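You operate a simulated robot arm through the tools that you are given. There is no shell and no other tool. Be economical: measure what you need, move in short steps, check, and stop when the job is done.

You run a simulated robot arm. Do the job below in one go: nothing can be reset, and whatever is moved stays where it is left.

## Task
Void the jar in the small tote, then scan and pack the jar on the screen.
Fine: VOID on the knob to void, back to PACK to scan; the voided jar stands on the bench; press DONE last.
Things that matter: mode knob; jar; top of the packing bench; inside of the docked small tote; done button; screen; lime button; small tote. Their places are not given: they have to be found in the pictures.

The check looks at the end state, three seconds after you hand in, the way a careful person would. Anything else that was tipped, shoved, dropped, spilled or broken makes it a failure.

## Robot
A 7-joint arm with a two-finger parallel gripper, fixed in place. Base frame: the origin is at the foot of the arm, x ahead of it, y to its left, z up. Readings come in mm, rad, newtons and seconds.
Its first joint turns from -1.152 to 1.152 rad. Payload 1.57 kg.
The tool frame sits at the grasp point between the pads (the TCP): z along the fingers, y along the line on which they close. The tips reach 30 mm beyond it. The gripper opens to 110 mm. The fingers are 24 mm wide and 12 mm thick; the gripper's body (48 by 112 mm) begins 78 mm behind the TCP.
Orientation is that of the tool frame in the base frame, as a unit quaternion [w, x, y, z]. With the fingers straight down and closing along the base's y, the tool's x points along the base's -x, its y along +y and its z along -z.

## Interface
- The arm moves only by the tool drive_tool. Its argument "targets" is a list of rows, each a list of 6 numbers: the shift along the tool's x, y, z in units of 500 mm (1.0 is 500 mm), then the turn, a rotation vector about the tool's x, y, z in units of 60 degrees (1.0 is 60 degrees). In form: [[tx, ty, tz, wx, wy, wz], ...]. A call has 1 to 10 rows; each row is the pose to reach, as a shift and turn from the pose commanded when the call began, along the tool's axes at that moment. "grip" is the opening, from 0 (shut) to 1 (fully open), set as the call begins (left out, the last holds). A call with a number of a shift or a turn outside -1 to 1 is refused whole. Each row takes 0.2 s and may step no farther than 50 mm and 0.15 rad from the row before; otherwise, or with a gripper value out of range, the whole call is refused. Where a pose cannot be reached the arm comes as near as it can. A force on the tool above 40 N (or 10 N above the force at the start of the call, whichever is more), or a blocked arm, ends the call early, and 0.2 s more pass. Each finger travels about 108 mm/s and halts on what it meets, pressing with about 23 N; the grip force reading is that of the motor and also rises with nothing between the fingers. The clock runs only during rows and for 0.2 s after the last one: add rows that repeat a pose to give the fingers time. The reply holds the time, the measured pose of the TCP, the force on the tool along the base axes, the opening and the grip force, in the units named above and with some noise.
- Cameras (640 x 400 px; columns grow to the right, rows downward): "scene" is fixed at [162, -399.4, 1385.5]; the picture's right is [0.75, -0.66, 0.00], its down [-0.49, -0.55, -0.67] and it looks along [0.45, 0.50, -0.74] (base axes); focal length 214 px, centre (320, 200). "wrist" rides on the gripper at [-36, 0, -80] in the tool frame; the picture's right is [0.00, -1.00, 0.00], its down [0.97, 0.00, -0.24] and it looks along [0.24, 0.00, 0.97] (tool axes); focal length 218 px, centre (320, 200).
- grab_frame(camera): a new picture of that camera. No time passes.
- pixel_to_xyz(camera, pixels): for up to 12 pixels [column, row] of the newest picture of that camera ("zoom" is the newest enlarged one), the place [x, y, z] in the base frame of the surface seen there, good to about 3 mm. No time passes.
- zoom(camera, box): a new picture of the part [left, top, right, bottom] of that camera's present view, enlarged. No time passes.
- finish_job(): hands the job in; it is judged then, once.

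Work in short steps. Measure before you move; look again where a grasp or a placing could have gone wrong, and mend it. You have 80 turns and 34 pictures in all, those below and enlarged ones among them. Open the gripper and draw the arm clear of the work before you hand the job in, unless the task says otherwise; then end with one line.

The tools are called after "Emit:" by a JSON object that holds its "fn" and its "kwargs". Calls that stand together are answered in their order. drive_tool: Moves the arm, as the interface text tells. Its arguments: {"type":"object","properties":{"targets":{"type":"array"},"grip":{"type":"number"}},"required":["targets"]} The other tools are called the same way: grab_frame (camera) takes a picture; pixel_to_xyz (camera, pixels) gives the place of the surface under pixels of a picture; zoom (camera, box) takes an enlarged picture of a part of a camera's view; finish_job () hands the job in.

At the start:

```text
clock: 0.0
ee_pos: [325.6, 191.1, 1202.3]
tool_rot: [0.0, 0.0, 1.0, 0.0]
ft_force: [-0.1, -0.1, -0.1]
opening: 110.1
finger_force: 0.2
```

scene: 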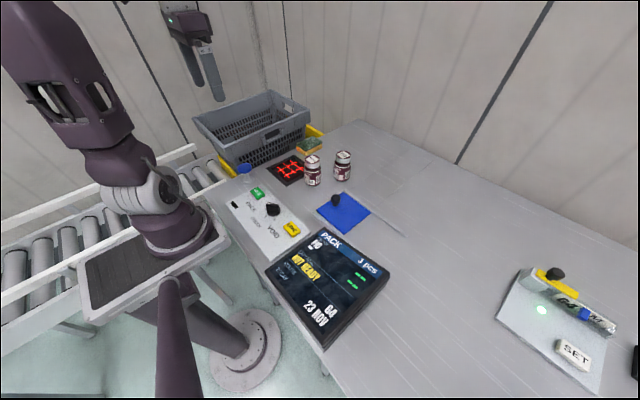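
wrist: 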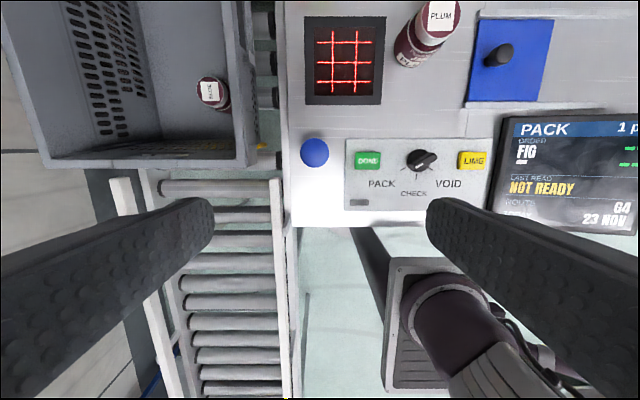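

The wrist view shows a jar in the tote at (212,92), the scanner with its red grid at (343,60), the panel with knob (422,160), DONE (367,160) and LIME (472,160), and the screen. I'll enlarge these to read the details.

Emit:
{"fn": "zoom", "kwargs": {"camera": "scene", "box": [190, 80, 390, 250]}}

Emit:
{"fn": "zoom", "kwargs": {"camera": "scene", "box": [250, 220, 400, 350]}}

Emit:
{"fn": "zoom", "kwargs": {"camera": "wrist", "box": [280, 100, 640, 240]}}

Emit:
{"fn": "pixel_to_xyz", "kwargs": {"camera": "wrist", "pixels": [[208, 93], [343, 60], [438, 16], [422, 158], [368, 160], [472, 160], [315, 152], [499, 54], [520, 90], [110, 140], [250, 160], [400, 120]]}}

```text
2.35 times, centred on (290, 165) of scene
```

zoom: 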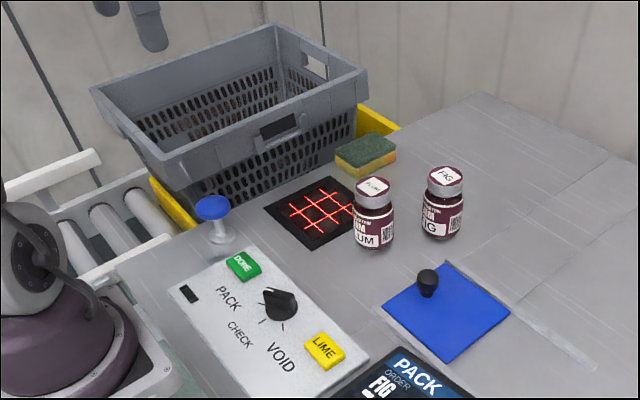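

```text
3.08 times, centred on (325, 285) of scene
```

zoom: 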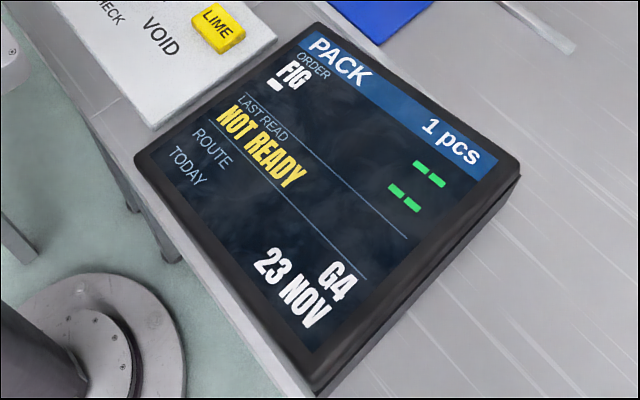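

```text
1.78 times, centred on (460, 170) of wrist
```

zoom: 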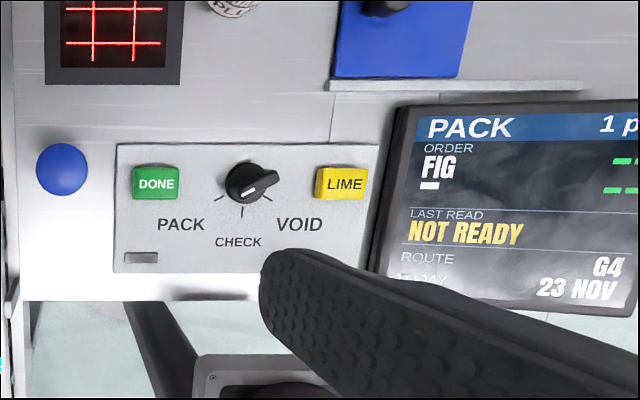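

```text
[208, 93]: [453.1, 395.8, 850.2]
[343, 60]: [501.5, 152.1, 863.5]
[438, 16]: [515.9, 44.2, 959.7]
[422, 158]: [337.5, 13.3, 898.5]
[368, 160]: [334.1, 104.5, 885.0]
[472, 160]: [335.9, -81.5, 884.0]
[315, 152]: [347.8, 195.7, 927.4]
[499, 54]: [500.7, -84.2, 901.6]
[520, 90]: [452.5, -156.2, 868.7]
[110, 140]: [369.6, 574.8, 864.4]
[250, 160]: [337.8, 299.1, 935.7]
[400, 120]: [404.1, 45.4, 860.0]
```

The screen says PACK, ORDER FIG, NOT READY. The wrist depths put the bench near z=860 rather than 736, so I'll check the same spots with the scene camera and read the tote jar and knob up close.

Emit:
{"fn": "pixel_to_xyz", "kwargs": {"camera": "scene", "pixels": [[288, 169], [312, 158], [343, 155], [273, 209], [257, 193], [292, 229], [245, 170], [335, 199], [400, 200], [350, 215], [285, 240], [237, 110]]}}

Emit:
{"fn": "zoom", "kwargs": {"camera": "wrist", "box": [390, 135, 460, 185]}}

Emit:
{"fn": "zoom", "kwargs": {"camera": "wrist", "box": [0, 0, 320, 200]}}

```text
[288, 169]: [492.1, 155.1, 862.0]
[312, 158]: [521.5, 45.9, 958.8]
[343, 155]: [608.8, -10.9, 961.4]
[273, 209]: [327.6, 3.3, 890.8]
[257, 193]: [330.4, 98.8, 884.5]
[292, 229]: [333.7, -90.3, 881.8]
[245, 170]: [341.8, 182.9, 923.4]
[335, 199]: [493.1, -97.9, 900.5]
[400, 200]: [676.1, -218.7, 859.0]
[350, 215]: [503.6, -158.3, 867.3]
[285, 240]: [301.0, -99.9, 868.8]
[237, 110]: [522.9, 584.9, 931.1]
```

```text
8.00 times, centred on (425, 160) of wrist
```

zoom: 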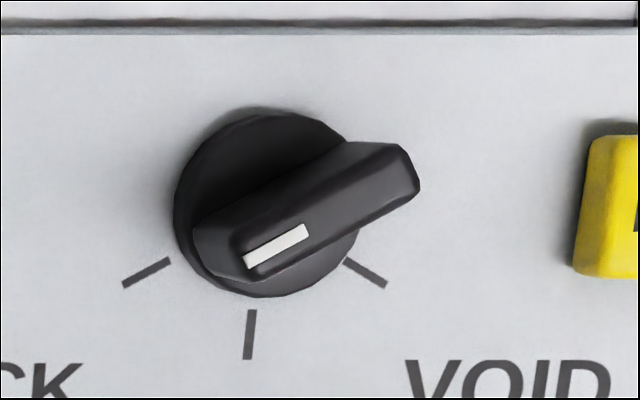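

```text
2.00 times, centred on (160, 100) of wrist
```

zoom: 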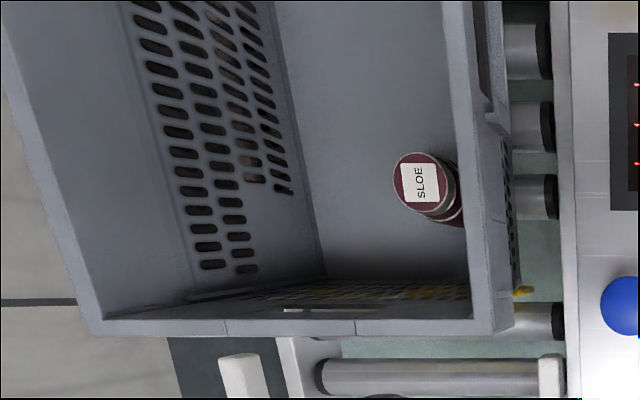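

The knob's white mark points to the PACK tick, its centre is about (335,10), and VOID is 120° counter-clockwise seen from above. I move above the knob and turn the tool so the fingers straddle the handle.

Emit:
{"fn": "drive_tool", "kwargs": {"targets": [[-0.002, -0.036, 0.038, 0, 0, 0.1], [-0.004, -0.072, 0.076, 0, 0, 0.2], [-0.006, -0.108, 0.114, 0, 0, 0.3], [-0.008, -0.144, 0.152, 0, 0, 0.4], [-0.01, -0.18, 0.19, 0, 0, 0.5], [-0.012, -0.216, 0.228, 0, 0, 0.6], [-0.014, -0.252, 0.266, 0, 0, 0.7], [-0.016, -0.288, 0.304, 0, 0, 0.8], [-0.018, -0.324, 0.342, 0, 0, 0.9], [-0.02, -0.36, 0.38, 0, 0, 1.0]], "grip": 0.4}}

Emit:
{"fn": "grab_frame", "kwargs": {"camera": "wrist"}}

```text
clock: 2.2
ee_pos: [338.7, 11.8, 1012.0]
tool_rot: [-0.001, 0.501, 0.865, 0.001]
ft_force: [0.0, -0.6, 0.5]
opening: 44.0
finger_force: 0.0
```

```text
26 pictures are left
```

wrist: 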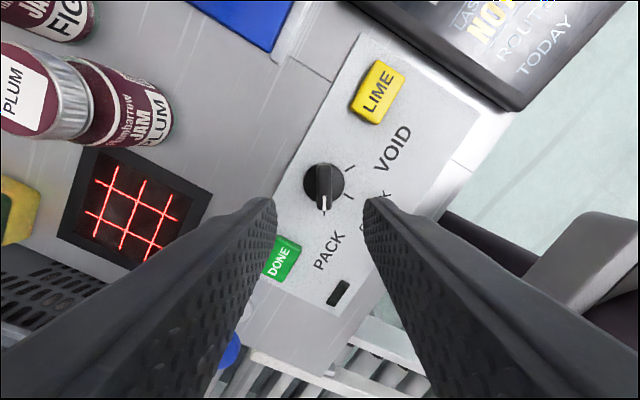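

The handle now stands upright in the image at (323,185), in line with the fingers. I measure its surface points.

Emit:
{"fn": "pixel_to_xyz", "kwargs": {"camera": "wrist", "pixels": [[323, 170], [323, 185], [323, 200], [310, 185], [340, 185], [310, 178], [338, 178], [323, 208], [360, 150], [300, 215], [323, 178]]}}

```text
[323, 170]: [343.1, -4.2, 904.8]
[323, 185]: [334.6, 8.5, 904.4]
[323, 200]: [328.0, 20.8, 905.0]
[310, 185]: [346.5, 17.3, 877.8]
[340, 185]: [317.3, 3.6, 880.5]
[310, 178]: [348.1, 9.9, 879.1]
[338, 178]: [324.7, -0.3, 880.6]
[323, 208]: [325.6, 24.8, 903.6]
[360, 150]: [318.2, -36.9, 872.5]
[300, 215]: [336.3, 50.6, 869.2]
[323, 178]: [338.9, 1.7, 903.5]
```

Handle top is z≈904, dial z≈879, axis about (335,9). I lower so the tips sit about z=886, with a small centring shift.

Emit:
{"fn": "drive_tool", "kwargs": {"targets": [[-0.002, -0.004, 0.08, 0, 0, 0], [-0.003, -0.006, 0.15, 0, 0, 0], [-0.003, -0.006, 0.192, 0, 0, 0], [-0.003, -0.006, 0.192, 0, 0, 0]]}}

```text
clock: 3.2
ee_pos: [332.5, 8.7, 917.0]
tool_rot: [0.001, 0.499, 0.867, 0.0]
ft_force: [0.1, 0.2, 0.3]
opening: 43.8
finger_force: 0.1
```

Now at (332.5,8.7,917), close to the axis. I close on the handle.

Emit:
{"fn": "drive_tool", "kwargs": {"targets": [[-0.003, 0.002, 0, 0, 0, 0], [-0.003, 0.002, 0, 0, 0, 0], [-0.003, 0.002, 0, 0, 0, 0]], "grip": 0}}

```text
clock: 4.0
ee_pos: [336.1, 9.3, 917.6]
tool_rot: [0.001, 0.499, 0.867, 0.001]
ft_force: [9.3, 19.3, 25.1]
opening: 14.0
finger_force: 31.0
```

The handle is gripped at 14 mm. I turn the first 60° counter-clockwise (tool z negative).

Emit:
{"fn": "drive_tool", "kwargs": {"targets": [[0, 0, 0, 0, 0, -0.125], [0, 0, 0, 0, 0, -0.25], [0, 0, 0, 0, 0, -0.375], [0, 0, 0, 0, 0, -0.5], [0, 0, 0, 0, 0, -0.625], [0, 0, 0, 0, 0, -0.75], [0, 0, 0, 0, 0, -0.875], [0, 0, 0, 0, 0, -1.0]]}}

```text
clock: 5.4
ee_pos: [336.9, 10.5, 916.0]
tool_rot: [0.002, 0.132, 0.991, 0.001]
ft_force: [0.3, 7.4, -5.3]
opening: 14.0
finger_force: 30.4
stopped in row 7: the force on the tool passed its limit (the readings are from after the stop); the commanded pose is now the measured one
```

Stopped after about 45° on a brief force spike, now relaxed. I continue the turn in smaller increments.

Emit:
{"fn": "drive_tool", "kwargs": {"targets": [[0, 0, 0, 0, 0, -0.1], [0, 0, 0, 0, 0, -0.2], [0, 0, 0, 0, 0, -0.3], [0, 0, 0, 0, 0, -0.4], [0, 0, 0, 0, 0, -0.5], [0, 0, 0, 0, 0, -0.6], [0, 0, 0, 0, 0, -0.7], [0, 0, 0, 0, 0, -0.8], [0, 0, 0, 0, 0, -0.9], [0, 0, 0, 0, 0, -1.0]]}}

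```text
clock: 6.5
ee_pos: [337.1, 10.2, 917.2]
tool_rot: [0.0, -0.072, 0.997, 0.001]
ft_force: [1.7, 8.7, -3.5]
opening: 13.9
finger_force: 30.0
stopped in row 5: the force on the tool passed its limit (the readings are from after the stop); the commanded pose is now the measured one
```

Now at +8° (the CHECK position), with side force building. I release to relieve it and look at the knob.

Emit:
{"fn": "drive_tool", "kwargs": {"targets": [[0, 0, 0, 0, 0, 0], [0, 0, 0, 0, 0, 0]], "grip": 0.4}}

Emit:
{"fn": "zoom", "kwargs": {"camera": "wrist", "box": [240, 150, 400, 300]}}

Emit:
{"fn": "zoom", "kwargs": {"camera": "scene", "box": [210, 170, 400, 350]}}

```text
clock: 7.1
ee_pos: [336.8, 9.8, 916.3]
tool_rot: [0.0, -0.073, 0.997, 0.001]
ft_force: [-0.5, 0.5, 0.2]
opening: 44.1
finger_force: 0.0
```

```text
2.67 times, centred on (320, 225) of wrist
```

zoom: 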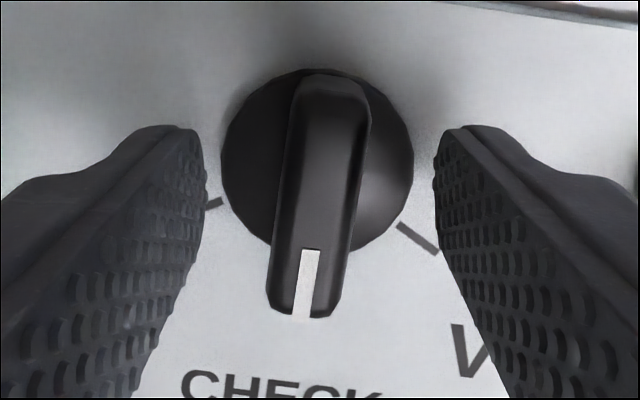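

```text
2.22 times, centred on (305, 260) of scene
```

zoom: 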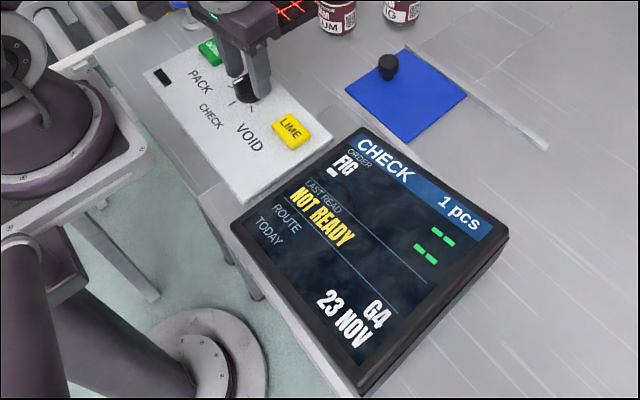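

The screen now shows CHECK, and the knob sits in the CHECK detent. I measure the handle so I can regrip centred.

Emit:
{"fn": "pixel_to_xyz", "kwargs": {"camera": "zoom", "pixels": [[90, 10]]}}

Emit:
{"fn": "pixel_to_xyz", "kwargs": {"camera": "wrist", "pixels": [[317, 188], [323, 188], [327, 188], [318, 230], [314, 260], [316, 262], [320, 183], [298, 205], [342, 205]]}}

```text
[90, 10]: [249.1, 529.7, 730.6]
```

```text
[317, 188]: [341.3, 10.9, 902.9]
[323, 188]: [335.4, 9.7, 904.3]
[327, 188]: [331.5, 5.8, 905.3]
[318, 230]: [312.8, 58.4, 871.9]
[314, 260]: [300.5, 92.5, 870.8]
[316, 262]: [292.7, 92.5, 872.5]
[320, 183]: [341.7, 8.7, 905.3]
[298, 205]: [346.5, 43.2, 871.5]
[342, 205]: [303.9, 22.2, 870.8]
```

That query used the older picture, but the zoom shows the dial centred between the fingers. I align with the handle (8° back), grip, and turn towards VOID.

Emit:
{"fn": "drive_tool", "kwargs": {"targets": [[0.004, 0, 0, 0, 0, 0.14], [0.004, 0, 0, 0, 0, 0.14]]}}

Emit:
{"fn": "drive_tool", "kwargs": {"targets": [[0, 0, 0, 0, 0, 0], [0, 0, 0, 0, 0, 0]], "grip": 0}}

Emit:
{"fn": "drive_tool", "kwargs": {"targets": [[0, 0, 0, 0, 0, -0.125], [0, 0, 0, 0, 0, -0.25], [0, 0, 0, 0, 0, -0.375], [0, 0, 0, 0, 0, -0.5], [0, 0, 0, 0, 0, -0.625], [0, 0, 0, 0, 0, -0.75], [0, 0, 0, 0, 0, -0.875], [0, 0, 0, 0, 0, -1.0]]}}

```text
clock: 7.7
ee_pos: [335.2, 9.1, 916.5]
tool_rot: [0.001, 0.002, 1.0, 0.001]
ft_force: [0.0, 0.5, -0.4]
opening: 43.7
finger_force: 0.0
```

```text
clock: 8.3
ee_pos: [334.9, 9.0, 917.0]
tool_rot: [0.001, 0.001, 1.0, 0.0]
ft_force: [-1.8, 12.9, -1.0]
opening: 14.0
finger_force: 30.4
```

```text
clock: 10.1
ee_pos: [334.2, 10.4, 915.8]
tool_rot: [0.002, -0.499, 0.867, 0.0]
ft_force: [-1.1, 5.8, 25.9]
opening: 13.9
finger_force: 30.5
```

The turn of 60° completed. I release, lift clear, and check the screen.

Emit:
{"fn": "drive_tool", "kwargs": {"targets": [[0, 0, 0, 0, 0, 0], [0, 0, 0, 0, 0, 0], [0, 0, -0.06, 0, 0, 0], [0, 0, -0.16, 0, 0, 0.1], [0, 0, -0.24, 0, 0, 0.22], [0, 0, -0.32, 0, 0, 0.34], [0, 0, -0.4, 0, 0, 0.46], [0, 0, -0.48, 0, 0, 0.58], [0, 0, -0.54, 0, 0, 0.7]], "grip": 0.5}}

Emit:
{"fn": "zoom", "kwargs": {"camera": "scene", "box": [210, 170, 400, 350]}}

```text
clock: 12.1
ee_pos: [335.6, 5.7, 1184.2]
tool_rot: [0.001, -0.154, 0.988, 0.002]
ft_force: [0.1, -0.1, -0.5]
opening: 55.0
finger_force: 0.0
```

```text
2.22 times, centred on (305, 260) of scene
```

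zoom: 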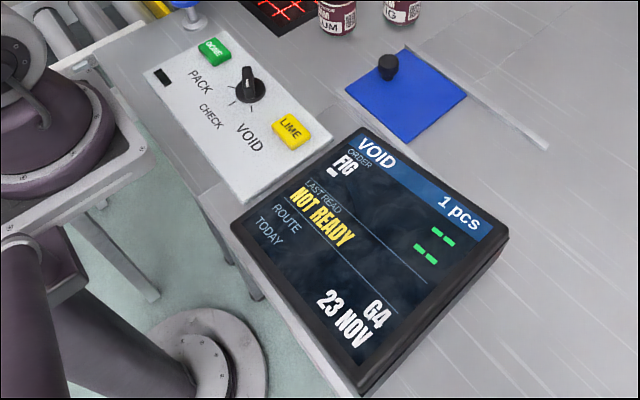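

VOID is set. I move above the tote to look down at the jar.

Emit:
{"fn": "drive_tool", "kwargs": {"targets": [[-0.041, 0.0665, 0, 0, 0, 0.03], [-0.082, 0.133, 0, 0, 0, 0.06], [-0.123, 0.2, 0, 0, 0, 0.09], [-0.164, 0.266, 0, 0, 0, 0.12], [-0.205, 0.333, 0, 0, 0, 0.15], [-0.247, 0.4, 0, 0, 0, 0.18], [-0.288, 0.466, 0, 0, 0, 0.21], [-0.329, 0.532, 0, 0, 0, 0.24], [-0.37, 0.6, 0, 0, 0, 0.27], [-0.411, 0.665, 0, 0, 0, 0.3]]}}

Emit:
{"fn": "grab_frame", "kwargs": {"camera": "wrist"}}

```text
clock: 14.3
ee_pos: [426.1, 389.1, 1184.7]
tool_rot: [0.0, 0.002, 1.0, -0.001]
ft_force: [-0.4, 1.3, -1.2]
opening: 55.0
finger_force: 0.1
```

```text
22 pictures are left
```

wrist: 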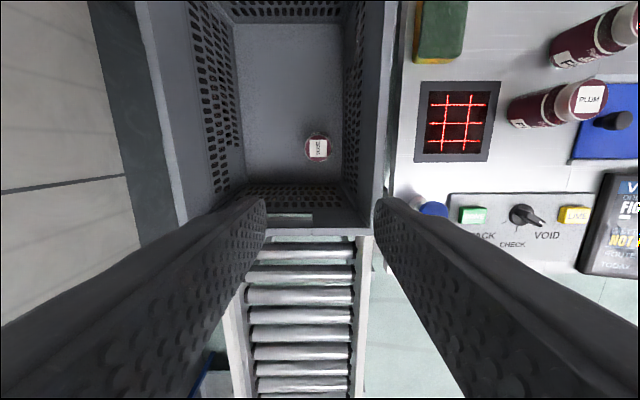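

Tote is seen from above with the SLOE jar at (318,148). I measure the jar top, floor, walls and rims.

Emit:
{"fn": "pixel_to_xyz", "kwargs": {"camera": "wrist", "pixels": [[318, 147], [306, 147], [329, 147], [318, 135], [318, 159], [280, 140], [343, 150], [362, 150], [388, 150], [290, 184], [290, 228], [290, 100]]}}

Emit:
{"fn": "zoom", "kwargs": {"camera": "wrist", "box": [220, 60, 420, 240]}}

```text
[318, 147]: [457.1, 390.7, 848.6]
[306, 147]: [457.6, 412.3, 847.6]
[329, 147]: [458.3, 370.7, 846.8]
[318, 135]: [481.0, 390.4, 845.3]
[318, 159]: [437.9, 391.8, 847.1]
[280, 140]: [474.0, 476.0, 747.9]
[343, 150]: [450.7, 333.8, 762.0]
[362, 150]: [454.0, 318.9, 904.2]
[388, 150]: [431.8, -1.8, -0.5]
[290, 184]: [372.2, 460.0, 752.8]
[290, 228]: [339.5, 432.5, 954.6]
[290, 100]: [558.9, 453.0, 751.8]
```

```text
2.22 times, centred on (320, 150) of wrist
```

zoom: 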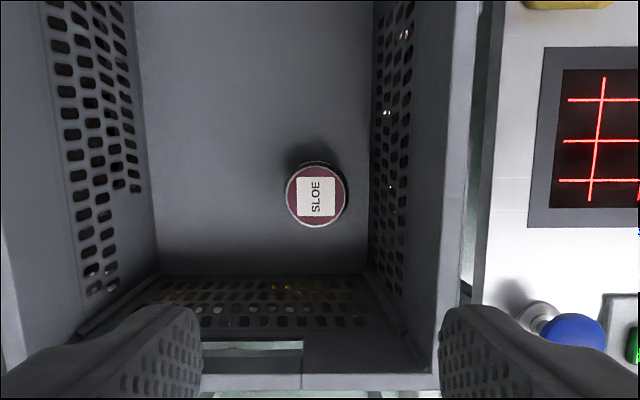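

Jar top centre is (458,391,848) with the tote floor at 750 and the near wall at y≈330. I yaw the tool −30° and go down above the jar in two stages.

Emit:
{"fn": "drive_tool", "kwargs": {"targets": [[-0.01, 0.001, 0.07, 0, 0, 0.1], [-0.02, 0.002, 0.15, 0, 0, 0.2], [-0.03, 0.003, 0.23, 0, 0, 0.3], [-0.045, 0.004, 0.31, 0, 0, 0.4], [-0.06, 0.005, 0.39, 0, 0, 0.5], [-0.062, 0.005, 0.46, 0, 0, 0.5], [-0.062, 0.005, 0.5, 0, 0, 0.5], [-0.062, 0.005, 0.5, 0, 0, 0.5]], "grip": 0.65}}

Emit:
{"fn": "grab_frame", "kwargs": {"camera": "wrist"}}

```text
clock: 16.1
ee_pos: [456.5, 392.8, 938.1]
tool_rot: [0.001, 0.261, 0.965, 0.001]
ft_force: [-0.5, 0.3, 0.2]
opening: 71.6
finger_force: 0.1
```

```text
20 pictures are left
```

wrist: 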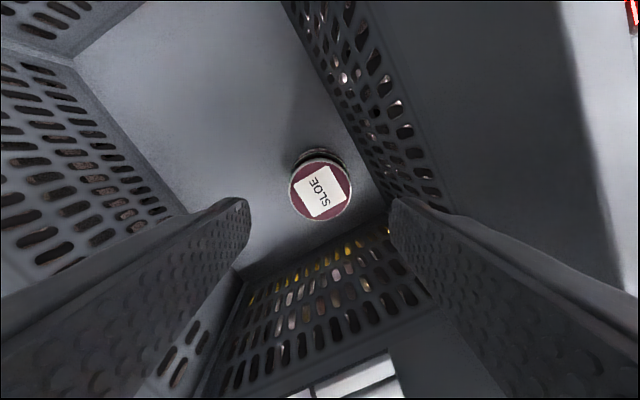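

The jar is centred between the fingers at (320,187), and the right finger clears the wall. I descend to z≈814 and close.

Emit:
{"fn": "drive_tool", "kwargs": {"targets": [[0, 0, 0.08, 0, 0, 0], [0, 0, 0.16, 0, 0, 0], [0, 0, 0.22, 0, 0, 0], [0, 0, 0.248, 0, 0, 0], [0, 0, 0.248, 0, 0, 0]]}}

Emit:
{"fn": "drive_tool", "kwargs": {"targets": [[0, 0, 0, 0, 0, 0], [0, 0, 0, 0, 0, 0], [0, 0, 0, 0, 0, 0]], "grip": 0}}

```text
clock: 17.3
ee_pos: [458.1, 391.0, 813.5]
tool_rot: [0.001, 0.261, 0.965, 0.002]
ft_force: [-0.4, 0.2, 0.1]
opening: 71.8
finger_force: 0.1
```

```text
clock: 18.1
ee_pos: [456.7, 392.5, 813.7]
tool_rot: [0.0, 0.261, 0.965, 0.002]
ft_force: [0.6, 0.5, -0.7]
opening: 59.4
finger_force: 22.7
```

The jar is held at 59 mm. I lift it straight out of the tote.

Emit:
{"fn": "drive_tool", "kwargs": {"targets": [[0, 0, -0.06, 0, 0, 0], [0, 0, -0.14, 0, 0, 0], [0, 0, -0.22, 0, 0, 0], [0, 0, -0.3, 0, 0, 0], [0, 0, -0.38, 0, 0, 0], [0, 0, -0.46, 0, 0, 0], [0, 0, -0.54, 0, 0, 0], [0, 0, -0.54, 0, 0, 0]]}}

Emit:
{"fn": "zoom", "kwargs": {"camera": "scene", "box": [190, 30, 390, 180]}}

```text
clock: 19.9
ee_pos: [459.7, 391.9, 1083.4]
tool_rot: [0.001, 0.26, 0.966, 0.001]
ft_force: [-0.3, -0.2, -3.1]
opening: 59.0
finger_force: 22.5
```

```text
2.67 times, centred on (290, 105) of scene
```

zoom: 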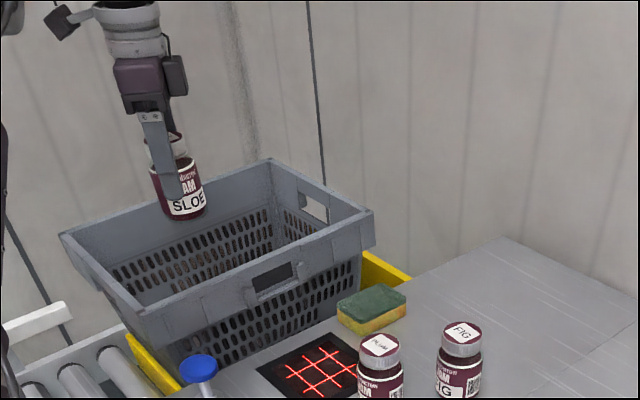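

The SLOE label faces about −y, so its barcode is probably toward +x. I carry the jar over the scanner grid at (497,155) and hover with the bottom about 40 mm above it, watching the screen.

Emit:
{"fn": "drive_tool", "kwargs": {"targets": [[-0.05, -0.0625, 0, 0, 0, 0], [-0.1, -0.125, 0, 0, 0, 0], [-0.15, -0.1875, 0, 0, 0, 0], [-0.2, -0.25, 0, 0, 0, 0], [-0.25, -0.3125, 0, 0, 0, 0], [-0.299, -0.375, 0, 0, 0, 0], [-0.299, -0.375, 0.08, 0, 0, 0], [-0.299, -0.375, 0.16, 0, 0, 0], [-0.299, -0.375, 0.23, 0, 0, 0], [-0.299, -0.375, 0.23, 0, 0, 0]]}}

Emit:
{"fn": "grab_frame", "kwargs": {"camera": "scene"}}

```text
clock: 22.1
ee_pos: [496.0, 155.5, 967.4]
tool_rot: [0.0, 0.261, 0.965, 0.0]
ft_force: [0.2, 0.8, -3.4]
opening: 59.3
finger_force: 23.1
```

```text
18 pictures are left
```

scene: 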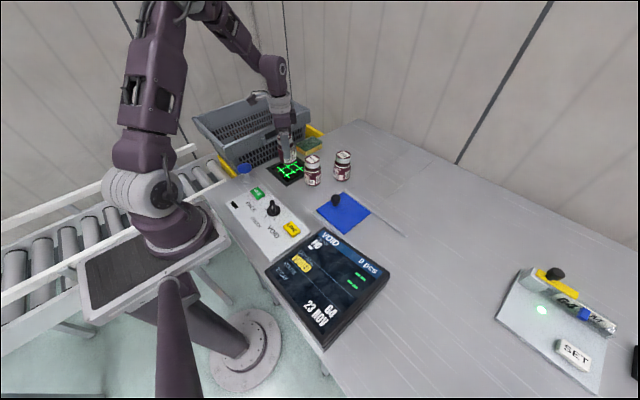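

The grid turned green and the piece count dropped to 0. I'll enlarge the screen to confirm.

Emit:
{"fn": "zoom", "kwargs": {"camera": "scene", "box": [250, 220, 400, 350]}}

```text
3.08 times, centred on (325, 285) of scene
```

zoom: 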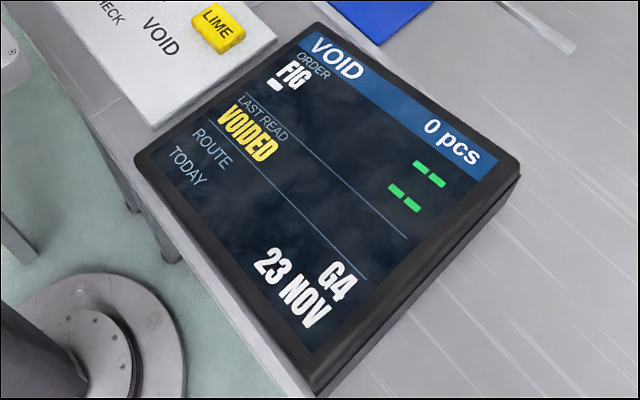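

VOIDED is confirmed. I move sideways to a free bench spot at about (425,55), bench z=860, and set the jar down.

Emit:
{"fn": "drive_tool", "kwargs": {"targets": [[0.007, -0.081, 0, 0, 0, 0], [0.015, -0.163, 0, 0, 0, 0], [0.022, -0.244, 0, 0, 0, 0], [0.022, -0.244, 0.03, 0, 0, 0], [0.022, -0.244, 0.06, 0, 0, 0], [0.022, -0.244, 0.076, 0, 0, 0], [0.022, -0.244, 0.082, 0, 0, 0], [0.022, -0.244, 0.082, 0, 0, 0]]}}

Emit:
{"fn": "zoom", "kwargs": {"camera": "scene", "box": [230, 120, 370, 230]}}

```text
clock: 23.9
ee_pos: [424.1, 53.1, 927.7]
tool_rot: [0.002, 0.261, 0.965, 0.001]
ft_force: [1.3, -1.5, 18.5]
opening: 58.9
finger_force: 23.5
```

```text
3.64 times, centred on (300, 175) of scene
```

zoom: 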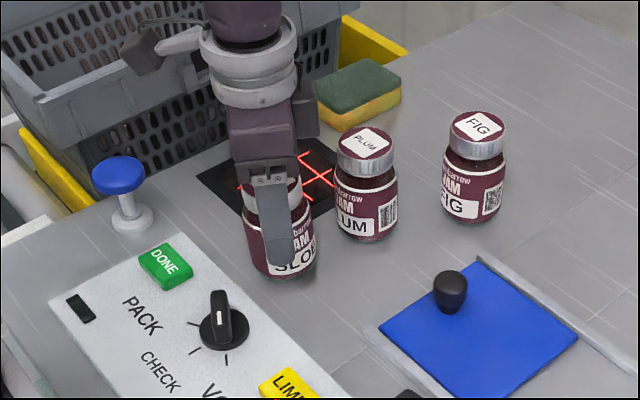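

The 18 N upward force shows the jar is on the bench. I open and lift straight up.

Emit:
{"fn": "drive_tool", "kwargs": {"targets": [[0, 0, 0, 0, 0, 0], [0, 0, 0, 0, 0, 0], [0, 0, -0.05, 0, 0, 0], [0, 0, -0.13, 0, 0, 0], [0, 0, -0.22, 0, 0, 0], [0, 0, -0.3, 0, 0, 0]], "grip": 0.75}}

Emit:
{"fn": "grab_frame", "kwargs": {"camera": "wrist"}}

```text
clock: 25.3
ee_pos: [421.1, 56.0, 1077.2]
tool_rot: [0.0, 0.261, 0.965, 0.001]
ft_force: [-0.5, 0.3, -0.1]
opening: 82.8
finger_force: 0.0
```

```text
15 pictures are left
```

wrist: 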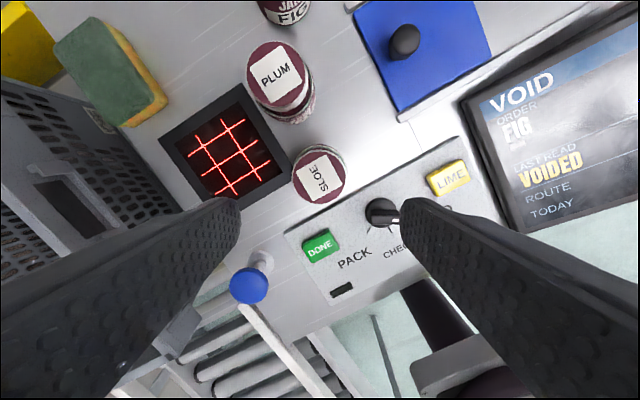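

The SLOE jar stands. Next I go above the knob while yawing toward the VOID handle angle (+60°).

Emit:
{"fn": "drive_tool", "kwargs": {"targets": [[0.011, -0.017, 0, 0, 0, -0.1], [0.022, -0.033, 0, 0, 0, -0.2], [0.033, -0.05, 0, 0, 0, -0.3], [0.044, -0.067, 0, 0, 0, -0.4], [0.055, -0.083, 0, 0, 0, -0.5], [0.065, -0.1, 0, 0, 0, -0.6], [0.076, -0.117, 0, 0, 0, -0.7], [0.087, -0.133, 0, 0, 0, -0.8], [0.098, -0.15, 0, 0, 0, -0.9], [0.107, -0.166, 0, 0, 0, -1.0]], "grip": 0.4}}

Emit:
{"fn": "drive_tool", "kwargs": {"targets": [[0, 0, 0.03, 0, 0, -0.1], [0, 0, 0.06, 0, 0, -0.2], [0, 0, 0.09, 0, 0, -0.3], [0, 0, 0.12, 0, 0, -0.4], [0, 0, 0.15, 0, 0, -0.5], [0, 0, 0.15, 0, 0, -0.5]]}}

Emit:
{"fn": "grab_frame", "kwargs": {"camera": "wrist"}}

```text
clock: 27.5
ee_pos: [336.7, 8.7, 1074.6]
tool_rot: [0.001, -0.258, 0.966, 0.001]
ft_force: [0.3, 0.1, -0.2]
opening: 44.1
finger_force: 0.2
```

```text
clock: 28.9
ee_pos: [335.3, 7.5, 1001.9]
tool_rot: [0.0, -0.499, 0.866, 0.0]
ft_force: [0.2, 0.0, -0.2]
opening: 44.1
finger_force: 0.0
```

```text
14 pictures are left
```

wrist: 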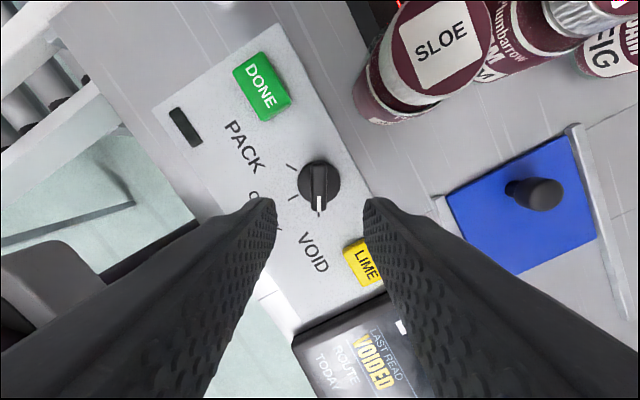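

The handle is centred at (320,185) and aligned. I lower to z≈917, grip, and turn back 60°.

Emit:
{"fn": "drive_tool", "kwargs": {"targets": [[0, 0, 0.08, 0, 0, 0], [0, 0, 0.15, 0, 0, 0], [0, 0, 0.17, 0, 0, 0], [0, 0, 0.17, 0, 0, 0]]}}

Emit:
{"fn": "drive_tool", "kwargs": {"targets": [[0, 0, 0, 0, 0, 0], [0, 0, 0, 0, 0, 0]], "grip": 0}}

Emit:
{"fn": "drive_tool", "kwargs": {"targets": [[0, 0, 0, 0, 0, 0.125], [0, 0, 0, 0, 0, 0.25], [0, 0, 0, 0, 0, 0.375], [0, 0, 0, 0, 0, 0.5], [0, 0, 0, 0, 0, 0.625], [0, 0, 0, 0, 0, 0.75], [0, 0, 0, 0, 0, 0.875], [0, 0, 0, 0, 0, 1.0]]}}

```text
clock: 29.9
ee_pos: [334.8, 8.8, 916.5]
tool_rot: [0.001, -0.499, 0.867, 0.0]
ft_force: [0.1, 0.4, -0.6]
opening: 43.9
finger_force: 0.1
```

```text
clock: 30.5
ee_pos: [333.3, 9.2, 916.8]
tool_rot: [0.001, -0.498, 0.867, 0.001]
ft_force: [-7.0, 7.1, -8.6]
opening: 13.7
finger_force: 30.1
```

```text
clock: 32.3
ee_pos: [334.2, 10.3, 916.8]
tool_rot: [0.001, 0.002, 1.0, 0.001]
ft_force: [-20.3, 2.4, 20.3]
opening: 13.7
finger_force: 30.4
```

The first 60° back is complete; I turn the next 60° to PACK.

Emit:
{"fn": "drive_tool", "kwargs": {"targets": [[0, 0, 0, 0, 0, 0.125], [0, 0, 0, 0, 0, 0.25], [0, 0, 0, 0, 0, 0.375], [0, 0, 0, 0, 0, 0.5], [0, 0, 0, 0, 0, 0.625], [0, 0, 0, 0, 0, 0.75], [0, 0, 0, 0, 0, 0.875], [0, 0, 0, 0, 0, 1.0]]}}

```text
clock: 34.1
ee_pos: [335.2, 8.7, 915.1]
tool_rot: [0.0, 0.502, 0.865, 0.002]
ft_force: [-6.7, 22.3, 13.9]
opening: 14.1
finger_force: 30.6
```

Turned fully to PACK. I release, lift, and check the screen and jar layout.

Emit:
{"fn": "drive_tool", "kwargs": {"targets": [[0, 0, 0, 0, 0, 0], [0, 0, 0, 0, 0, 0], [0, 0, -0.06, 0, 0, 0], [0, 0, -0.15, 0, 0, 0], [0, 0, -0.24, 0, 0, -0.1], [0, 0, -0.33, 0, 0, -0.2], [0, 0, -0.4, 0, 0, -0.3], [0, 0, -0.4, 0, 0, -0.4], [0, 0, -0.4, 0, 0, -0.5]], "grip": 0.4}}

Emit:
{"fn": "zoom", "kwargs": {"camera": "scene", "box": [220, 130, 400, 350]}}

Emit:
{"fn": "pixel_to_xyz", "kwargs": {"camera": "zoom", "pixels": [[348, 50]]}}

```text
clock: 36.1
ee_pos: [335.9, 8.9, 1115.5]
tool_rot: [0.001, 0.26, 0.966, 0.001]
ft_force: [-0.3, 0.1, -0.2]
opening: 43.7
finger_force: 0.1
```

```text
1.82 times, centred on (310, 240) of scene
```

zoom: 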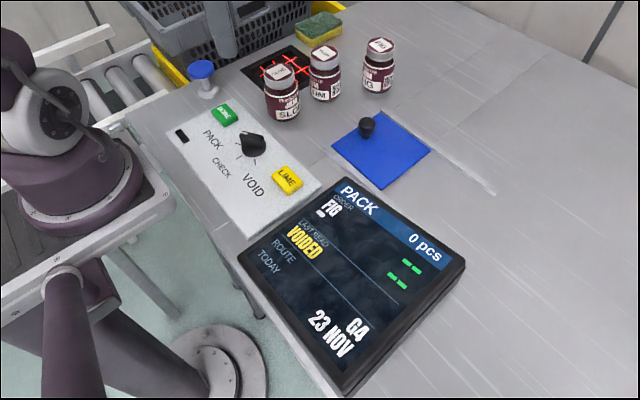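

```text
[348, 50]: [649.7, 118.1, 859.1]
```

PACK is set and the screen shows FIG. I move near FIG and look down.

Emit:
{"fn": "drive_tool", "kwargs": {"targets": [[-0.07, 0.032, 0, 0, 0, 0], [-0.14, 0.064, 0, 0, 0, 0], [-0.21, 0.096, 0, 0, 0, 0], [-0.28, 0.128, 0, 0, 0, 0], [-0.35, 0.16, 0, 0, 0, 0], [-0.41, 0.191, 0, 0, 0, 0], [-0.41, 0.191, 0, 0, 0, 0]], "grip": 0.7}}

Emit:
{"fn": "grab_frame", "kwargs": {"camera": "wrist"}}

```text
clock: 37.7
ee_pos: [560.7, -12.9, 1115.3]
tool_rot: [0.0, 0.26, 0.965, 0.002]
ft_force: [0.5, 0.4, -0.2]
opening: 77.2
finger_force: 0.0
```

```text
12 pictures are left
```

wrist: 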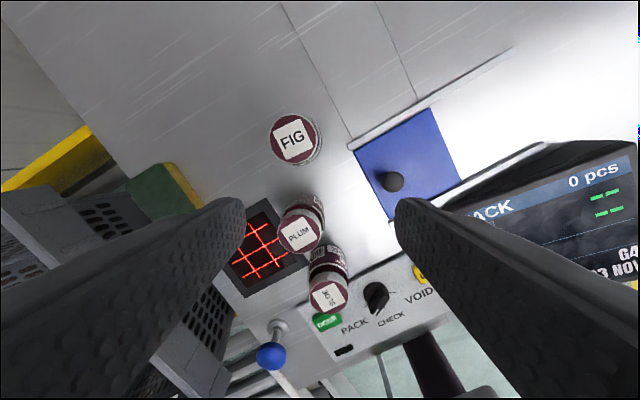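

Emit:
{"fn": "pixel_to_xyz", "kwargs": {"camera": "wrist", "pixels": [[293, 139], [272, 139], [315, 139], [293, 118], [293, 160], [299, 234], [328, 296]]}}

```text
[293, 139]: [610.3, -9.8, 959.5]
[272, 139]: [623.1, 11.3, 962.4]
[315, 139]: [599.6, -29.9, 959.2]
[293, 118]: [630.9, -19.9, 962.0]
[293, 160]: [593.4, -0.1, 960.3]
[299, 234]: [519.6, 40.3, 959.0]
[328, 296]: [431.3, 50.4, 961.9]
```

FIG centre is (611,−10), top z=960. My finger axis (60°) is square to the line toward PLUM, so there is room on both sides. I move over it, then down to z≈926 and close.

Emit:
{"fn": "drive_tool", "kwargs": {"targets": [[-0.042, 0.028, 0.03, 0, 0, 0], [-0.084, 0.055, 0.06, 0, 0, 0], [-0.084, 0.055, 0.15, 0, 0, 0], [-0.084, 0.055, 0.24, 0, 0, 0], [-0.084, 0.055, 0.32, 0, 0, 0], [-0.084, 0.055, 0.378, 0, 0, 0], [-0.084, 0.055, 0.378, 0, 0, 0]]}}

Emit:
{"fn": "drive_tool", "kwargs": {"targets": [[0, 0, 0, 0, 0, 0], [0, 0, 0, 0, 0, 0], [0, 0, 0, 0, 0, 0]], "grip": 0}}

```text
clock: 39.3
ee_pos: [608.5, -9.2, 925.0]
tool_rot: [0.0, 0.261, 0.965, 0.002]
ft_force: [0.0, 0.3, 0.6]
opening: 77.0
finger_force: 0.0
```

```text
clock: 40.1
ee_pos: [607.9, -9.0, 924.2]
tool_rot: [0.0, 0.261, 0.965, 0.0]
ft_force: [-0.4, -0.2, 0.1]
opening: 58.9
finger_force: 23.0
```

FIG is held. I lift clear of PLUM, cross to the scanner, and lower to the height that read before.

Emit:
{"fn": "drive_tool", "kwargs": {"targets": [[0, 0, -0.08, 0, 0, 0], [0, 0, -0.17, 0, 0, 0], [0, 0, -0.26, 0, 0, 0], [0.07, 0.034, -0.28, 0, 0, 0], [0.143, 0.068, -0.28, 0, 0, 0], [0.215, 0.103, -0.28, 0, 0, 0], [0.287, 0.137, -0.28, 0, 0, 0], [0.358, 0.171, -0.28, 0, 0, 0], [0.358, 0.171, -0.19, 0, 0, 0], [0.358, 0.171, -0.1, 0, 0, 0]]}}

Emit:
{"fn": "drive_tool", "kwargs": {"targets": [[0, 0, 0.014, 0, 0, 0], [0, 0, 0.014, 0, 0, 0]]}}

Emit:
{"fn": "zoom", "kwargs": {"camera": "scene", "box": [220, 130, 400, 350]}}

```text
clock: 42.3
ee_pos: [497.5, 154.4, 978.0]
tool_rot: [0.001, 0.26, 0.966, 0.002]
ft_force: [-0.2, -0.5, -3.1]
opening: 58.9
finger_force: 23.0
```

```text
clock: 42.9
ee_pos: [497.7, 154.5, 970.6]
tool_rot: [0.001, 0.261, 0.965, 0.001]
ft_force: [-0.6, 0.1, -3.6]
opening: 58.6
finger_force: 22.9
```

```text
1.82 times, centred on (310, 240) of scene
```

zoom: 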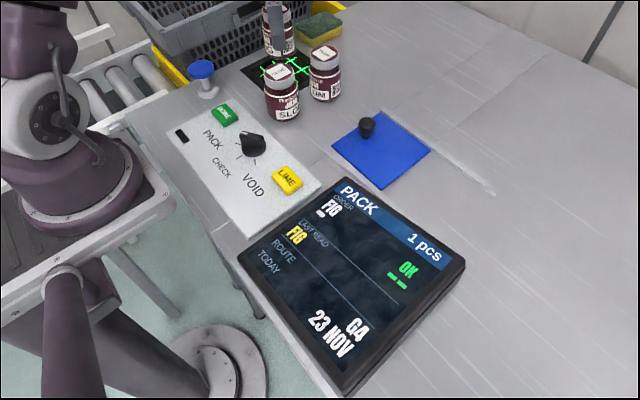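

FIG was read OK, 1 pcs. I lift to z≈1085 and carry it above the tote spot at (460,405).

Emit:
{"fn": "drive_tool", "kwargs": {"targets": [[0, 0, -0.08, 0, 0, 0], [0, 0, -0.16, 0, 0, 0], [0, 0, -0.23, 0, 0, 0], [0.053, 0.066, -0.23, 0, 0, 0], [0.106, 0.131, -0.23, 0, 0, 0], [0.159, 0.197, -0.23, 0, 0, 0], [0.212, 0.263, -0.23, 0, 0, 0], [0.264, 0.328, -0.23, 0, 0, 0], [0.317, 0.394, -0.23, 0, 0, 0], [0.317, 0.394, -0.23, 0, 0, 0]]}}

```text
clock: 45.1
ee_pos: [460.6, 402.3, 1086.2]
tool_rot: [0.001, 0.26, 0.966, 0.001]
ft_force: [-0.5, 0.2, -3.6]
opening: 59.0
finger_force: 23.2
```

Now I lower into the tote to z≈816, going slowly at the end.

Emit:
{"fn": "drive_tool", "kwargs": {"targets": [[0, 0, 0.09, 0, 0, 0], [0, 0, 0.18, 0, 0, 0], [0, 0, 0.27, 0, 0, 0], [0, 0, 0.36, 0, 0, 0], [0, 0, 0.44, 0, 0, 0], [0, 0, 0.5, 0, 0, 0], [0, 0, 0.53, 0, 0, 0], [0, 0, 0.54, 0, 0, 0], [0, 0, 0.545, 0, 0, 0]]}}

```text
clock: 47.1
ee_pos: [461.6, 404.3, 814.2]
tool_rot: [0.001, 0.261, 0.965, 0.002]
ft_force: [-0.9, -0.2, -2.9]
opening: 58.7
finger_force: 22.7
```

The force is still only the jar's weight, so there's no floor contact yet. I lower in 1 mm steps.

Emit:
{"fn": "drive_tool", "kwargs": {"targets": [[0, 0, 0.002, 0, 0, 0], [0, 0, 0.004, 0, 0, 0], [0, 0, 0.004, 0, 0, 0]]}}

```text
clock: 47.9
ee_pos: [462.1, 406.0, 812.8]
tool_rot: [0.001, 0.261, 0.965, 0.004]
ft_force: [-0.5, 0.1, 16.5]
opening: 58.8
finger_force: 22.9
```

Contact at 16.5 N: the jar is on the tote floor. I open and rise straight out.

Emit:
{"fn": "drive_tool", "kwargs": {"targets": [[0, 0, 0, 0, 0, 0], [0, 0, 0, 0, 0, 0], [0, 0, -0.05, 0, 0, 0], [0, 0, -0.14, 0, 0, 0], [0, 0, -0.23, 0, 0, 0], [0, 0, -0.32, 0, 0, 0], [0, 0, -0.41, 0, 0, 0], [0, 0, -0.5, 0, 0, 0], [0, 0, -0.58, 0, 0, 0]], "grip": 0.65}}

Emit:
{"fn": "grab_frame", "kwargs": {"camera": "wrist"}}

```text
clock: 49.9
ee_pos: [462.7, 405.2, 1102.3]
tool_rot: [0.001, 0.26, 0.966, 0.002]
ft_force: [0.3, 0.0, -0.2]
opening: 71.5
finger_force: 0.0
```

```text
10 pictures are left
```

wrist: 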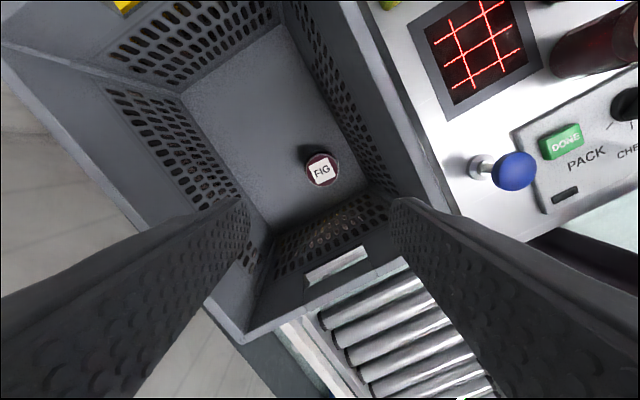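

FIG stands upright in the tote. I close the gripper and move above the DONE button at (332,101).

Emit:
{"fn": "drive_tool", "kwargs": {"targets": [[-0.01, -0.082, 0, 0, 0, -0.06], [-0.02, -0.164, 0, 0, 0, -0.12], [-0.03, -0.246, 0, 0, 0, -0.18], [-0.04, -0.328, 0, 0, 0, -0.25], [-0.05, -0.41, 0, 0, 0, -0.31], [-0.06, -0.492, 0, 0, 0, -0.37], [-0.07, -0.574, 0, 0, 0, -0.43], [-0.08, -0.656, 0, 0, 0, -0.5], [-0.08, -0.656, 0.08, 0, 0, -0.5], [-0.08, -0.656, 0.16, 0, 0, -0.5]], "grip": 0}}

Emit:
{"fn": "grab_frame", "kwargs": {"camera": "wrist"}}

```text
clock: 52.1
ee_pos: [333.9, 103.1, 1020.3]
tool_rot: [0.001, 0.001, 1.0, 0.001]
ft_force: [-0.1, 0.3, -0.7]
opening: 0.0
finger_force: 21.0
```

```text
9 pictures are left
```

wrist: 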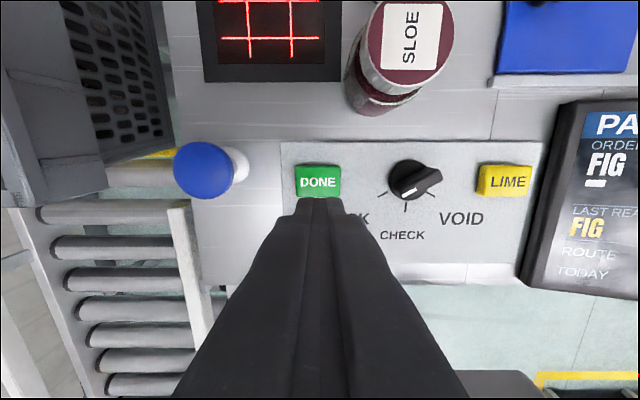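

Emit:
{"fn": "pixel_to_xyz", "kwargs": {"camera": "wrist", "pixels": [[302, 182], [337, 182], [319, 170], [319, 192]]}}

```text
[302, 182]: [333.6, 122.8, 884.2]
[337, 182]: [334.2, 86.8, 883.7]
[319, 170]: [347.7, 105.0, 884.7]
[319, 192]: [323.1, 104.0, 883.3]
```

The DONE button's centre is (334,104.5) with top z=884, right under the tool. I lower to just above it, then press gently.

Emit:
{"fn": "drive_tool", "kwargs": {"targets": [[0, 0.003, 0.08, 0, 0, 0], [0, 0.003, 0.15, 0, 0, 0], [0, 0.003, 0.2, 0, 0, 0], [0, 0.003, 0.208, 0, 0, 0], [0, 0.003, 0.214, 0, 0, 0], [0, 0.003, 0.22, 0, 0, 0]]}}

Emit:
{"fn": "zoom", "kwargs": {"camera": "scene", "box": [220, 130, 400, 350]}}

```text
clock: 53.5
ee_pos: [332.4, 104.0, 910.4]
tool_rot: [0.0, 0.001, 1.0, 0.0]
ft_force: [0.4, -0.1, 2.5]
opening: 0.1
finger_force: 21.6
```

```text
1.82 times, centred on (310, 240) of scene
```

zoom: 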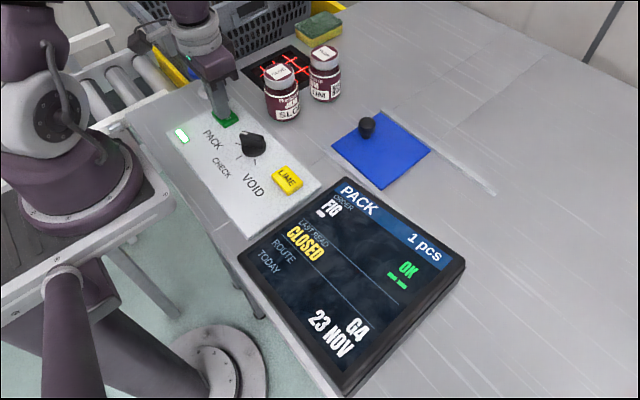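

The screen shows CLOSED and the lamp is lit. I retract straight up, then open the gripper clear of everything.

Emit:
{"fn": "drive_tool", "kwargs": {"targets": [[0, 0, -0.06, 0, 0, 0], [0, 0, -0.15, 0, 0, 0], [0, 0, -0.24, 0, 0, 0], [0, 0, -0.33, 0, 0, 0], [0, 0, -0.42, 0, 0, 0], [0, 0, -0.5, 0, 0, 0]]}}

Emit:
{"fn": "drive_tool", "kwargs": {"targets": [[0, 0, 0, 0, 0, 0], [0, 0, 0, 0, 0, 0], [0, 0, 0, 0, 0, 0]], "grip": 1}}

Emit:
{"fn": "grab_frame", "kwargs": {"camera": "scene"}}

```text
clock: 54.9
ee_pos: [328.4, 102.9, 1159.8]
tool_rot: [0.001, 0.002, 1.0, 0.001]
ft_force: [0.5, -0.4, -0.6]
opening: 0.1
finger_force: 21.0
```

```text
clock: 55.7
ee_pos: [327.6, 104.5, 1158.9]
tool_rot: [0.0, 0.001, 1.0, 0.001]
ft_force: [-0.1, 0.7, -0.7]
opening: 109.9
finger_force: 0.0
```

```text
7 pictures are left
```

scene: 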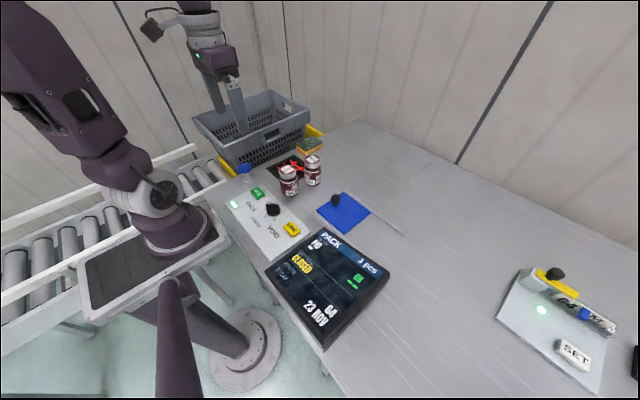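

The order is closed, SLOE and PLUM stand on the bench, and the arm is clear with the gripper open. I hand in.

Emit:
{"fn": "finish_job", "kwargs": {}}

```text
The job is handed in.
```

The SLOE jar is voided and standing on the bench, the FIG jar is scanned in PACK and packed in the small tote, and DONE was pressed last; the screen shows CLOSED with 1 pcs.
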